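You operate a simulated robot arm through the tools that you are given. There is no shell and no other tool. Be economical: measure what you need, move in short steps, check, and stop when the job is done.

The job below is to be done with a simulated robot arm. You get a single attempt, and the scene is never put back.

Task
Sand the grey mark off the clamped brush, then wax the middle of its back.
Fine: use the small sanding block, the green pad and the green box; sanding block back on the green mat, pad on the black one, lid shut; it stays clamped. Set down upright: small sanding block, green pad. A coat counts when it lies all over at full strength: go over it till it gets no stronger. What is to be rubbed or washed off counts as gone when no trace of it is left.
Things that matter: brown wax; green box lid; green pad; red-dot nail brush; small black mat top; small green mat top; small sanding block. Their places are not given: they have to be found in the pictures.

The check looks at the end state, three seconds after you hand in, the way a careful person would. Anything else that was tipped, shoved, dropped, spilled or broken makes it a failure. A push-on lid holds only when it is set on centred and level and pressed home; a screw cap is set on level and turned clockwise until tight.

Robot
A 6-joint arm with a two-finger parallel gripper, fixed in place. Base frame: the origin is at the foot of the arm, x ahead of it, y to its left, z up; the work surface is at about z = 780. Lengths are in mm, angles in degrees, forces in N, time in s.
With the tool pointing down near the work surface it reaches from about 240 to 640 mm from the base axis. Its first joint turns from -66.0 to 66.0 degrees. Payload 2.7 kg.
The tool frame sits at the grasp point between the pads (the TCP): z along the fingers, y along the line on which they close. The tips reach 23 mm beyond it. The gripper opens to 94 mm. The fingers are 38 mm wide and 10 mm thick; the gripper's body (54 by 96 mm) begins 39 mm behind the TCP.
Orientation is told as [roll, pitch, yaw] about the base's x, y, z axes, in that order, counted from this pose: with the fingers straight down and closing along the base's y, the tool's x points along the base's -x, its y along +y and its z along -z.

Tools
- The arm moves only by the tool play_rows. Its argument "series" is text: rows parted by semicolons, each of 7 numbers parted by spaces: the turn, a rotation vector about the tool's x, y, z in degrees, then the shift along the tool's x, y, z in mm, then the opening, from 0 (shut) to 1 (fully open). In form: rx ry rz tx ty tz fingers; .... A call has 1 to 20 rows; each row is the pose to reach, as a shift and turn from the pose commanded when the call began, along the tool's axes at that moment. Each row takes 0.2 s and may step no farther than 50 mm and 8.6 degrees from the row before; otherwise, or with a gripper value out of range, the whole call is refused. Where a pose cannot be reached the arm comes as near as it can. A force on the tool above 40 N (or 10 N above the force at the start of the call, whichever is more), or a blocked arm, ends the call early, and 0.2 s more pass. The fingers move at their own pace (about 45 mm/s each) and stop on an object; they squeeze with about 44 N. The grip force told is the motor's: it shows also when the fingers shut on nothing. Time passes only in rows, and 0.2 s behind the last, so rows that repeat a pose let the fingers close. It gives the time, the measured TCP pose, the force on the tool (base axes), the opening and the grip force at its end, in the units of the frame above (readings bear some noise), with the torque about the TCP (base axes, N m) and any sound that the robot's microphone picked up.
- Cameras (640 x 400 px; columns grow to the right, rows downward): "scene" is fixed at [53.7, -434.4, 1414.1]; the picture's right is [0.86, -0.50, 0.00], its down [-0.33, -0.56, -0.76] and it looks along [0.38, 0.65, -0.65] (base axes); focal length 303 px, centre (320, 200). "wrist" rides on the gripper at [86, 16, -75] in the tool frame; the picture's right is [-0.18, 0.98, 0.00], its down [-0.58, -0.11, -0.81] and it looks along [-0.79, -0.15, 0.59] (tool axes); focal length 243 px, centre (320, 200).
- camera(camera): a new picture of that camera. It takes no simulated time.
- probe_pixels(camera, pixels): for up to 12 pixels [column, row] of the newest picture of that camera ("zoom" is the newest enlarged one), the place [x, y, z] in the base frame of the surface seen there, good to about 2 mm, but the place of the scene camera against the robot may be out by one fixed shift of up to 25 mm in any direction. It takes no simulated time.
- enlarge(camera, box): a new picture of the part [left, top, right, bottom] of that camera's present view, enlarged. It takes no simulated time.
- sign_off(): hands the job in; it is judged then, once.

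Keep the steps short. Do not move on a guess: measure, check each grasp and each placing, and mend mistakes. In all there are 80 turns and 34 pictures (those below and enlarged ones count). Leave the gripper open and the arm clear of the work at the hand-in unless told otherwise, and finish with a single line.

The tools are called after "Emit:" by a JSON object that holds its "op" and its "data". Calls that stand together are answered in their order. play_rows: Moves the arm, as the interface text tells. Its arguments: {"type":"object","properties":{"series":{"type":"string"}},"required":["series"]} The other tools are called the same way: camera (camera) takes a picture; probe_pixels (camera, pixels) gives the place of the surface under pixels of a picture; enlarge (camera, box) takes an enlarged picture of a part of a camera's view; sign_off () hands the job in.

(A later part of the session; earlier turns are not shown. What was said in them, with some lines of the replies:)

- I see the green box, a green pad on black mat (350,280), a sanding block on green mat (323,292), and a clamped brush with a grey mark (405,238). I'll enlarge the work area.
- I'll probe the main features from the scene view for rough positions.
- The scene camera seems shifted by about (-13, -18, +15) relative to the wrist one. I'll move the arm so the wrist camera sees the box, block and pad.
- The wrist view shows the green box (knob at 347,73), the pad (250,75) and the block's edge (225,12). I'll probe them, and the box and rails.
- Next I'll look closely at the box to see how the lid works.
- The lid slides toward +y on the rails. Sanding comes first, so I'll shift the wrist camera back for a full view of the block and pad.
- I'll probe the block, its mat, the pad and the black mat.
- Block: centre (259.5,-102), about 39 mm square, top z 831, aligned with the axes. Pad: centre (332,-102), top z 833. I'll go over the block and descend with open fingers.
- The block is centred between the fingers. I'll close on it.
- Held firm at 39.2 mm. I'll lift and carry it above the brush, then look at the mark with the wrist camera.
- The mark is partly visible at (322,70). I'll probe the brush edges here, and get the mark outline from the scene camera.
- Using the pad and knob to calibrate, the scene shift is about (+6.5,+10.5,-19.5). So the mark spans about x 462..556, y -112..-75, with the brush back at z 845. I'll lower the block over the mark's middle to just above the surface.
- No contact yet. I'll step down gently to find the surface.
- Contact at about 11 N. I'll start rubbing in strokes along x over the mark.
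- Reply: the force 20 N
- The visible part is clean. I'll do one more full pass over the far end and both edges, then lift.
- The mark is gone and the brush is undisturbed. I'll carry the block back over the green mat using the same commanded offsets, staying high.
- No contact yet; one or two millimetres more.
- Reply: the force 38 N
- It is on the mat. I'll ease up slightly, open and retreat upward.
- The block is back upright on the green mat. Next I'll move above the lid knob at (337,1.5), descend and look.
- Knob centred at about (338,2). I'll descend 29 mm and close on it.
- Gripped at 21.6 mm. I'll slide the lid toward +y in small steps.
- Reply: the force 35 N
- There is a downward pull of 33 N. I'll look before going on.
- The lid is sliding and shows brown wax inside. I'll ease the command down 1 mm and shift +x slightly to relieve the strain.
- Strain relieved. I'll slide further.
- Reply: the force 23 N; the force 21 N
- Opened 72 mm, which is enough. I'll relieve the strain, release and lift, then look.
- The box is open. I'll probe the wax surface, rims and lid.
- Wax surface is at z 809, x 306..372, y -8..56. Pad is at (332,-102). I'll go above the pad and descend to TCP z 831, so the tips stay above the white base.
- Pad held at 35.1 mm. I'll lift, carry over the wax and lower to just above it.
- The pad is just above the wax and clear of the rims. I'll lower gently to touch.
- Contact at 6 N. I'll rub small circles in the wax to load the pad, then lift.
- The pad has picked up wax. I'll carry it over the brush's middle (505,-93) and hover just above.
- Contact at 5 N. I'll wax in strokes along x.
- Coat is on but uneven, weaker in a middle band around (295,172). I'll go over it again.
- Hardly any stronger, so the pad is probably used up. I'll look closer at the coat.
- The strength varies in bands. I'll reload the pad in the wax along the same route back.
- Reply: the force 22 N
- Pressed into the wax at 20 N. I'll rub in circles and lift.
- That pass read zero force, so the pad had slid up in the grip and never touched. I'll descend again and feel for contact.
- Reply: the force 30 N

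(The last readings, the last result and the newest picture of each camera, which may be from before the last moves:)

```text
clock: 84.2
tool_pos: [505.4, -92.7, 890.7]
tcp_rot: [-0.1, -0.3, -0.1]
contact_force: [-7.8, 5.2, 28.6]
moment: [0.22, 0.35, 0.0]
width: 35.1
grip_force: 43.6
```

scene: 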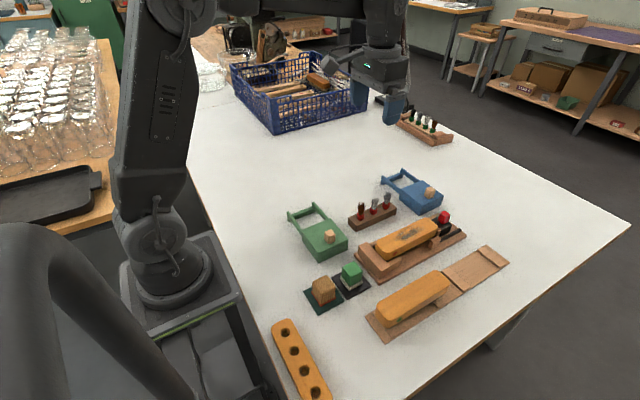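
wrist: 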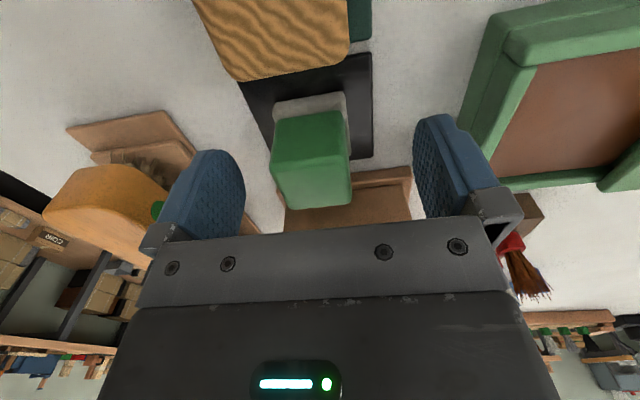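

Contact is strong now. I'll back off 0.5 mm and go over the patch.

Emit:
{"op": "play_rows", "data": {"series": "0 0 0 0 0 -0.5 0.2;0 0 0 12 0 -0.5 0.2;0 0 0 25 0 -0.5 0.2;0 0 0 25 -4 -0.5 0.2;0 0 0 12 -4 -0.5 0.2;0 0 0 0 -4 -0.5 0.2;0 0 0 -12 -4 -0.5 0.2;0 0 0 -25 -4 -0.5 0.2;0 0 0 -25 4 -0.5 0.2;0 0 0 -12 4 -0.5 0.2;0 0 0 0 4 -0.5 0.2;0 0 0 12 4 -0.5 0.2;0 0 0 25 4 -0.5 0.2;0 0 0 12 0 -0.5 0.2;0 0 0 0 0 -0.5 0.2;0 0 0 -12 0 -0.5 0.2;0 0 0 -25 0 -0.5 0.2;0 0 0 -12 0 -0.5 0.2;0 0 0 0 0 -0.5 0.2"}}

Emit:
{"op": "play_rows", "data": {"series": "0 0 0 12 -4 0 0.2;0 0 0 24 -4 0 0.2;0 0 0 12 -4 0 0.2;0 0 0 0 -4 0 0.2;0 0 0 -12 -4 0 0.2;0 0 0 -24 -4 0 0.2;0 0 0 -24 4 0 0.2;0 0 0 -12 4 0 0.2;0 0 0 0 4 0 0.2;0 0 0 12 4 0 0.2;0 0 0 24 4 0 0.2;0 0 0 12 0 0 0.2;0 0 0 0 0 0 0.2;0 0 0 -12 0 0 0.2;0 0 0 0 0 0 0.2;0 0 0 0 0 -10 0.2;0 0 0 0 0 -40 0.2;0 0 0 0 0 -70 0.2;0 0 0 0 0 -70 0.2"}}

Emit:
{"op": "enlarge", "data": {"camera": "scene", "box": [385, 212, 445, 252]}}

```text
clock: 88.2
tool_pos: [509.2, -92.4, 892.1]
tcp_rot: [0.0, -0.6, 0.0]
contact_force: [8.2, 0.0, 18.8]
moment: [0.02, -0.41, 0.0]
width: 35.1
grip_force: 44.4
```

```text
clock: 92.2
tool_pos: [507.0, -93.3, 961.0]
tcp_rot: [0.0, 0.0, 0.0]
contact_force: [-0.7, 0.7, -0.3]
moment: [0.02, -0.01, -0.02]
width: 35.0
grip_force: 43.4
```

```text
10.00 times, centred on (415, 232) of scene
```

zoom: 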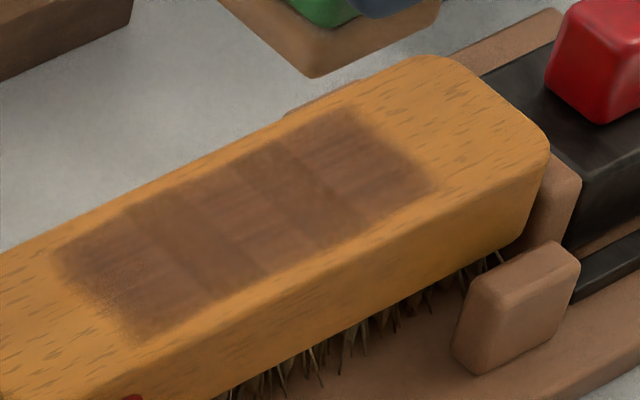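

No change after a firm, freshly loaded pass, so it is saturated. I'll probe the coat's extent against what I covered.

Emit:
{"op": "probe_pixels", "data": {"camera": "zoom", "pixels": [[350, 108], [435, 185], [60, 262], [125, 340], [255, 225], [415, 60], [548, 135], [200, 180], [280, 265]]}}

```text
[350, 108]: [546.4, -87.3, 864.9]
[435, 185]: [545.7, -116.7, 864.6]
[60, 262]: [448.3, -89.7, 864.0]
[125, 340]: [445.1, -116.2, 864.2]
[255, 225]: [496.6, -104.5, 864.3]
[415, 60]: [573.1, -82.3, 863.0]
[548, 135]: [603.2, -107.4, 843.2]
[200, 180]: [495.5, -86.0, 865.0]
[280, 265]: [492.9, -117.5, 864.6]
```

The coat covers x 453..553, y -106..-77, close to my stroke ends. I'll go a little farther (±38 mm) at both ends to make sure those are at full strength.

Emit:
{"op": "play_rows", "data": {"series": "0 0 0 25 0 40 0.2;0 0 0 30 0 66 0.2;0 0 0 30 0 69.5 0.2;0 0 0 30 0 70 0.2;0 0 0 38 0 70 0.2;0 0 0 38 -5 70 0.2;0 0 0 28 -5 70 0.2;0 0 0 28 5 70 0.2;0 0 0 40 5 70 0.2;0 0 0 30 0 70 0.2;0 0 0 15 0 70 0.2;0 0 0 0 0 70 0.2;0 0 0 -15 0 70 0.2;0 0 0 -30 0 70 0.2;0 0 0 -36 0 70 0.2;0 0 0 -36 -5 70 0.2;0 0 0 -25 -5 70 0.2;0 0 0 -25 5 70 0.2;0 0 0 -36 5 70 0.2;0 0 0 -25 0 70 0.2"}}

Emit:
{"op": "play_rows", "data": {"series": "0 0 0 0 0 -10 0.2;0 0 0 10 0 -40 0.2;0 0 0 25 0 -70 0.2;0 0 0 25 0 -70 0.2"}}

Emit:
{"op": "enlarge", "data": {"camera": "scene", "box": [385, 212, 445, 252]}}

```text
clock: 96.4
tool_pos: [530.1, -91.9, 892.2]
tcp_rot: [0.0, -0.3, 0.0]
contact_force: [5.5, 3.5, 13.0]
moment: [0.2, -0.28, -0.04]
width: 35.0
grip_force: 44.7
```

```text
clock: 97.4
tool_pos: [504.0, -91.8, 960.4]
tcp_rot: [0.0, 0.1, -0.1]
contact_force: [0.5, 0.1, -0.5]
moment: [0.01, -0.01, 0.04]
width: 34.9
grip_force: 43.8
```

```text
10.00 times, centred on (415, 232) of scene
```

zoom: 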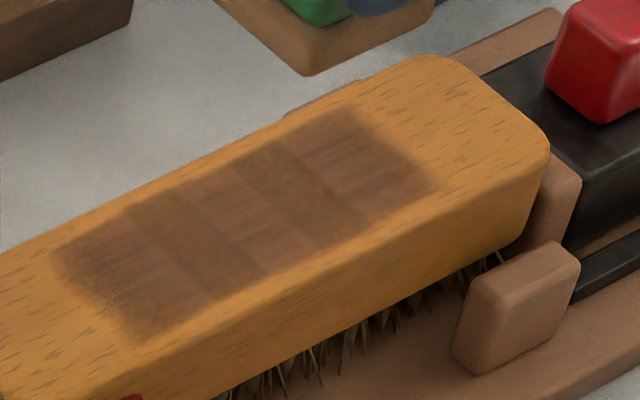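

The extent is unchanged, so that is the whole patch. The near end looked very slightly speckled, so one more firm pass over it, and then full-length strokes.

Emit:
{"op": "play_rows", "data": {"series": "0 0 0 25 0 40 0.2;0 0 0 30 0 66 0.2;0 0 0 30 0 69.5 0.2;0 0 0 30 0 70 0.2;0 0 0 36 -5 70 0.2;0 0 0 20 -5 70 0.2;0 0 0 20 0 70 0.2;0 0 0 36 0 70 0.2;0 0 0 36 5 70 0.2;0 0 0 20 5 70 0.2;0 0 0 28 -3 70 0.2;0 0 0 38 3 70 0.2;0 0 0 25 5 70 0.2;0 0 0 10 5 70 0.2;0 0 0 -5 5 70 0.2;0 0 0 -20 5 70 0.2;0 0 0 -20 -5 70 0.2;0 0 0 -5 -5 70 0.2;0 0 0 10 -5 70 0.2;0 0 0 25 -5 70 0.2"}}

Emit:
{"op": "play_rows", "data": {"series": "0 0 0 0 0 -10 0.2;0 0 0 -10 5 -40 0.2;0 0 0 -25 5 -70 0.2;0 0 0 -25 5 -70 0.2"}}

Emit:
{"op": "enlarge", "data": {"camera": "scene", "box": [385, 212, 445, 252]}}

```text
clock: 101.6
tool_pos: [481.3, -98.6, 890.2]
tcp_rot: [-0.1, -0.3, 0.1]
contact_force: [7.1, 0.6, 16.3]
moment: [0.01, -0.5, -0.03]
width: 34.9
grip_force: 44.1
```

```text
clock: 102.6
tool_pos: [506.6, -91.9, 960.1]
tcp_rot: [-0.1, 0.0, 0.1]
contact_force: [0.2, -0.7, -0.5]
moment: [0.02, -0.03, -0.03]
width: 35.0
grip_force: 43.7
```

```text
10.00 times, centred on (415, 232) of scene
```

zoom: 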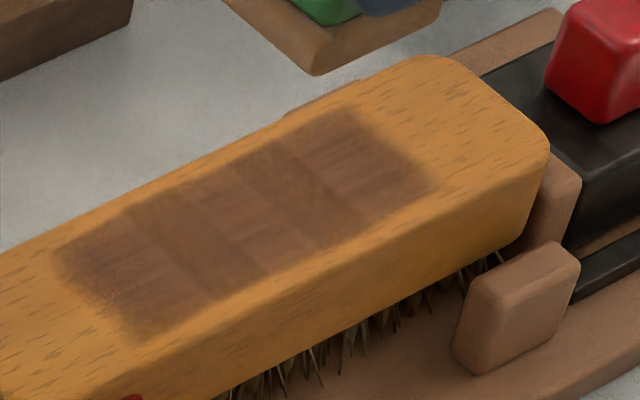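

Unchanged, so the coat is full. I'll carry the pad back above the black mat and lower it close.

Emit:
{"op": "play_rows", "data": {"series": "0 0 0 45 -3 0 0.2;0 0 0 90 -6 0 0.2;0 0 0 135 -10 0 0.2;0 0 0 171.5 -10 0 0.2;0 0 0 171.5 -10 40 0.2;0 0 0 171.5 -10 80 0.2;0 0 0 171.5 -10 110 0.2;0 0 0 171.5 -10 123 0.2;0 0 0 171.5 -10 126 0.2;0 0 0 171.5 -10 126 0.2"}}

Emit:
{"op": "play_rows", "data": {"series": "0 0 0 0 0 1 0.2;0 0 0 0 0 2 0.2;0 0 0 0 0 3 0.2;0 0 0 0 0 3 0.2"}}

```text
clock: 104.8
tool_pos: [333.0, -102.2, 834.7]
tcp_rot: [0.0, -0.2, 0.0]
contact_force: [-0.1, -0.1, -0.7]
moment: [0.01, -0.01, 0.01]
width: 34.9
grip_force: 43.7
```

```text
clock: 105.8
tool_pos: [334.6, -101.8, 831.4]
tcp_rot: [0.1, -0.2, -0.1]
contact_force: [-0.5, 0.1, -0.9]
moment: [0.01, 0.01, 0.01]
width: 34.9
grip_force: 43.7
```

Emit:
{"op": "play_rows", "data": {"series": "0 0 0 0 0 0.7 0.2;0 0 0 0 0 1.4 0.2;0 0 0 0 0 1.4 0.2"}}

```text
clock: 106.6
tool_pos: [334.4, -102.9, 829.8]
tcp_rot: [-0.1, -0.2, 0.0]
contact_force: [0.1, 1.8, 4.2]
moment: [0.08, -0.13, 0.06]
width: 34.9
grip_force: 44.1
```

Touching the mat at 4 N. I'll release and lift clear.

Emit:
{"op": "play_rows", "data": {"series": "0 0 0 0 0 0.2 0.2;0 0 0 0 0 0 0.6;0 0 0 0 0 0 1;0 0 0 0 0 0 1;0 0 0 0 0 0 1;0 0 0 0 0 -20 1;0 0 0 0 0 -60 1;0 0 0 0 0 -100 1;0 0 0 10 30 -120 1;0 0 0 10 60 -120 1;0 0 0 10 60 -120 1"}}

Emit:
{"op": "camera", "data": {"camera": "wrist"}}

```text
clock: 109.0
tool_pos: [323.1, -43.2, 947.9]
tcp_rot: [0.0, -0.1, 0.0]
contact_force: [-0.2, 0.1, -0.7]
moment: [0.01, -0.03, 0.02]
width: 94.1
grip_force: 0.0
```

```text
6 pictures are left
```

wrist: 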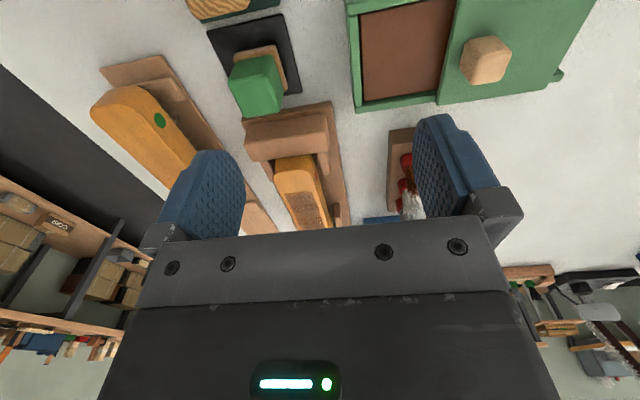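

The pad stands upright on the black mat. Next I'll move above the knob at (337,75) and grip it.

Emit:
{"op": "play_rows", "data": {"series": "0 0 0 -4 35 0 1;0 0 0 -8 75 0 1;0 0 0 -13 118 0 0.8;0 0 0 -13 118 40 0.7;0 0 0 -13 118 75 0.7;0 0 0 -13 118 90 0.7;0 0 0 -13 118 96 0.7;0 0 0 -13 118 96 0.7"}}

Emit:
{"op": "camera", "data": {"camera": "wrist"}}

```text
clock: 110.8
tool_pos: [337.3, 76.2, 853.4]
tcp_rot: [0.0, -0.1, 0.0]
contact_force: [0.2, -0.2, 0.0]
moment: [0.0, -0.01, 0.03]
width: 65.2
grip_force: 0.0
```

```text
5 pictures are left
```

wrist: 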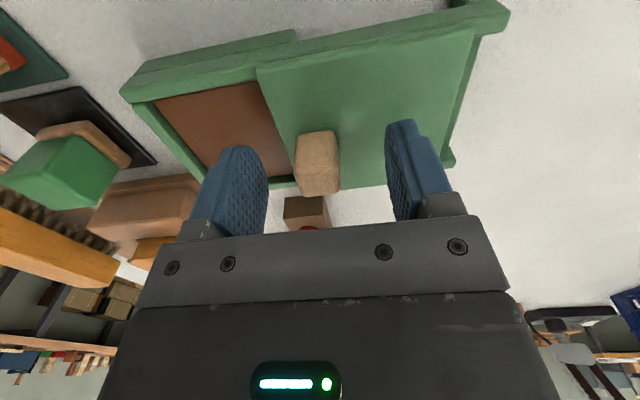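

The knob is between the fingers. I'll close and check.

Emit:
{"op": "play_rows", "data": {"series": "0 0 0 0 -1 1 0.4;0 0 0 0 -1 1 0.15;0 0 0 0 -1 1 0.1;0 0 0 0 -1 1 0.1;0 0 0 0 -1 1 0.1;0 0 0 0 -1 1 0.1"}}

Emit:
{"op": "play_rows", "data": {"series": "0 0 0 0 -5 0 0.1;0 0 0 0 -10 0 0.1;0 0 0 0 -15 0 0.1;0 0 0 0 -20 0 0.1;0 0 0 0 -20 0 0.1"}}

```text
clock: 112.2
tool_pos: [335.3, 76.4, 852.8]
tcp_rot: [-0.1, -0.1, 0.0]
contact_force: [0.6, 1.0, -1.2]
moment: [0.0, -0.04, 0.06]
width: 21.3
grip_force: 44.6
```

```text
clock: 113.4
tool_pos: [335.3, 53.6, 853.1]
tcp_rot: [-0.1, -0.1, 0.0]
contact_force: [-19.1, -0.7, 30.9]
moment: [0.07, 0.25, 0.01]
width: 21.6
grip_force: 45.0
```

Sliding; I'll relieve the strain by going up 0.8 mm and slightly toward -x, and continue.

Emit:
{"op": "play_rows", "data": {"series": "0 0 0 0.5 0 -0.8 0.1;0 0 0 0.5 -5 -0.8 0.1;0 0 0 0.5 -10 -0.8 0.1;0 0 0 0.5 -15 -0.8 0.1;0 0 0 0.5 -20 -0.8 0.1;0 0 0 0.5 -20 -0.8 0.1"}}

```text
clock: 114.8
tool_pos: [335.9, 33.8, 853.3]
tcp_rot: [0.0, 0.0, -0.1]
contact_force: [4.7, 0.5, -35.6]
moment: [-0.04, 0.14, 0.03]
width: 21.7
grip_force: 45.3
```

Emit:
{"op": "play_rows", "data": {"series": "0 0 0 0 0 1 0.1;0 0 0 0 -5 1 0.1;0 0 0 0 -10 1 0.1;0 0 0 0 -15 1 0.1;0 0 0 0 -20 1 0.1;0 0 0 0 -20 1 0.1"}}

```text
clock: 116.2
tool_pos: [336.3, 15.7, 853.5]
tcp_rot: [0.0, 0.0, 0.1]
contact_force: [-5.8, -0.2, -5.9]
moment: [0.03, 0.66, 0.09]
width: 21.5
grip_force: 45.0
```

About 12 mm remain. I'll go on in small steps until it meets the stop.

Emit:
{"op": "play_rows", "data": {"series": "0 0 0 0 -4 0 0.1;0 0 0 0 -8 0 0.1;0 0 0 0 -10 0 0.1;0 0 0 0 -11 0 0.1;0 0 0 0 -12 0 0.1;0 0 0 0 -13 0 0.1;0 0 0 0 -13 0 0.1"}}

```text
clock: 117.8
tool_pos: [336.1, 1.1, 853.7]
tcp_rot: [0.0, 0.0, 0.1]
contact_force: [-19.0, 0.3, 26.2]
moment: [0.04, -0.01, 0.05]
width: 21.6
grip_force: 44.7
```

Emit:
{"op": "play_rows", "data": {"series": "0 0 0 0.5 0 -0.7 0.1;0 0 0 0.5 -1 -0.7 0.1;0 0 0 0.5 -2 -0.7 0.1;0 0 0 0.5 -2 -0.7 0.1"}}

Emit:
{"op": "enlarge", "data": {"camera": "scene", "box": [280, 195, 360, 265]}}

```text
clock: 118.8
tool_pos: [335.9, 0.4, 853.2]
tcp_rot: [0.0, 0.1, -0.1]
contact_force: [-3.2, 5.0, -19.4]
moment: [0.09, 0.05, 0.06]
width: 21.5
grip_force: 45.3
```

```text
5.71 times, centred on (320, 230) of scene
```

zoom: 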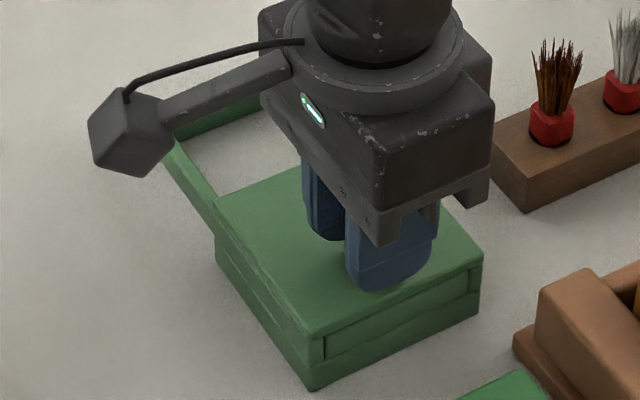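

The lid looks as at the start, and the force of 5 N along y shows the stop. I'll relieve, release, lift and move clear.

Emit:
{"op": "play_rows", "data": {"series": "0 0 0 0 0 0.5 0.1;0 0 0 0 0 0.5 0.1;0 0 0 0 0 0.5 0.6;0 0 0 0 0 0.5 0.6;0 0 0 0 0 0.5 0.6;0 0 0 0 0 -20 0.6;0 0 0 0 0 -60 0.8;0 0 0 0 0 -100 1;0 0 0 -5 15 -140 1;0 0 0 -10 30 -180 1;0 0 0 -10 60 -220 1;0 0 0 -10 60 -220 1"}}

Emit:
{"op": "enlarge", "data": {"camera": "scene", "box": [260, 170, 500, 320]}}

Emit:
{"op": "enlarge", "data": {"camera": "scene", "box": [280, 195, 380, 320]}}

```text
clock: 121.4
tool_pos: [346.4, 62.0, 1074.5]
tcp_rot: [0.1, 0.0, 0.0]
contact_force: [0.3, -0.4, -0.1]
moment: [0.01, 0.01, 0.01]
width: 94.0
grip_force: 0.1
```

```text
2.67 times, centred on (380, 245) of scene
```

zoom: 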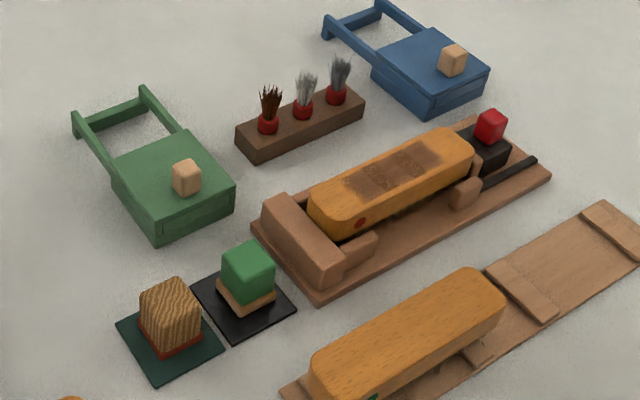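

```text
3.20 times, centred on (330, 258) of scene
```

zoom: 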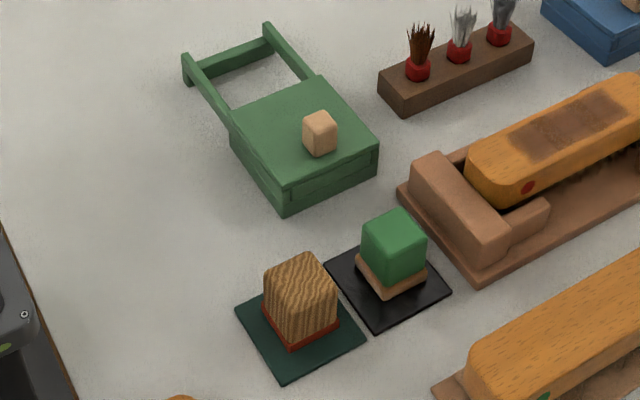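

Everything matches the goal: the lid is shut, block and pad stand upright on their mats, the brush is still clamped, sanded and waxed, and the arm is clear with the gripper open. I'll hand in.

Emit:
{"op": "sign_off", "data": {}}

```text
The job is handed in.
```

The grey mark is sanded off and the middle of the brush's back is waxed until further passes made it no stronger (faint bands still show in the coat); the brush is still clamped, the block is on the green mat, the pad on the black one, and the green box's lid is shut.
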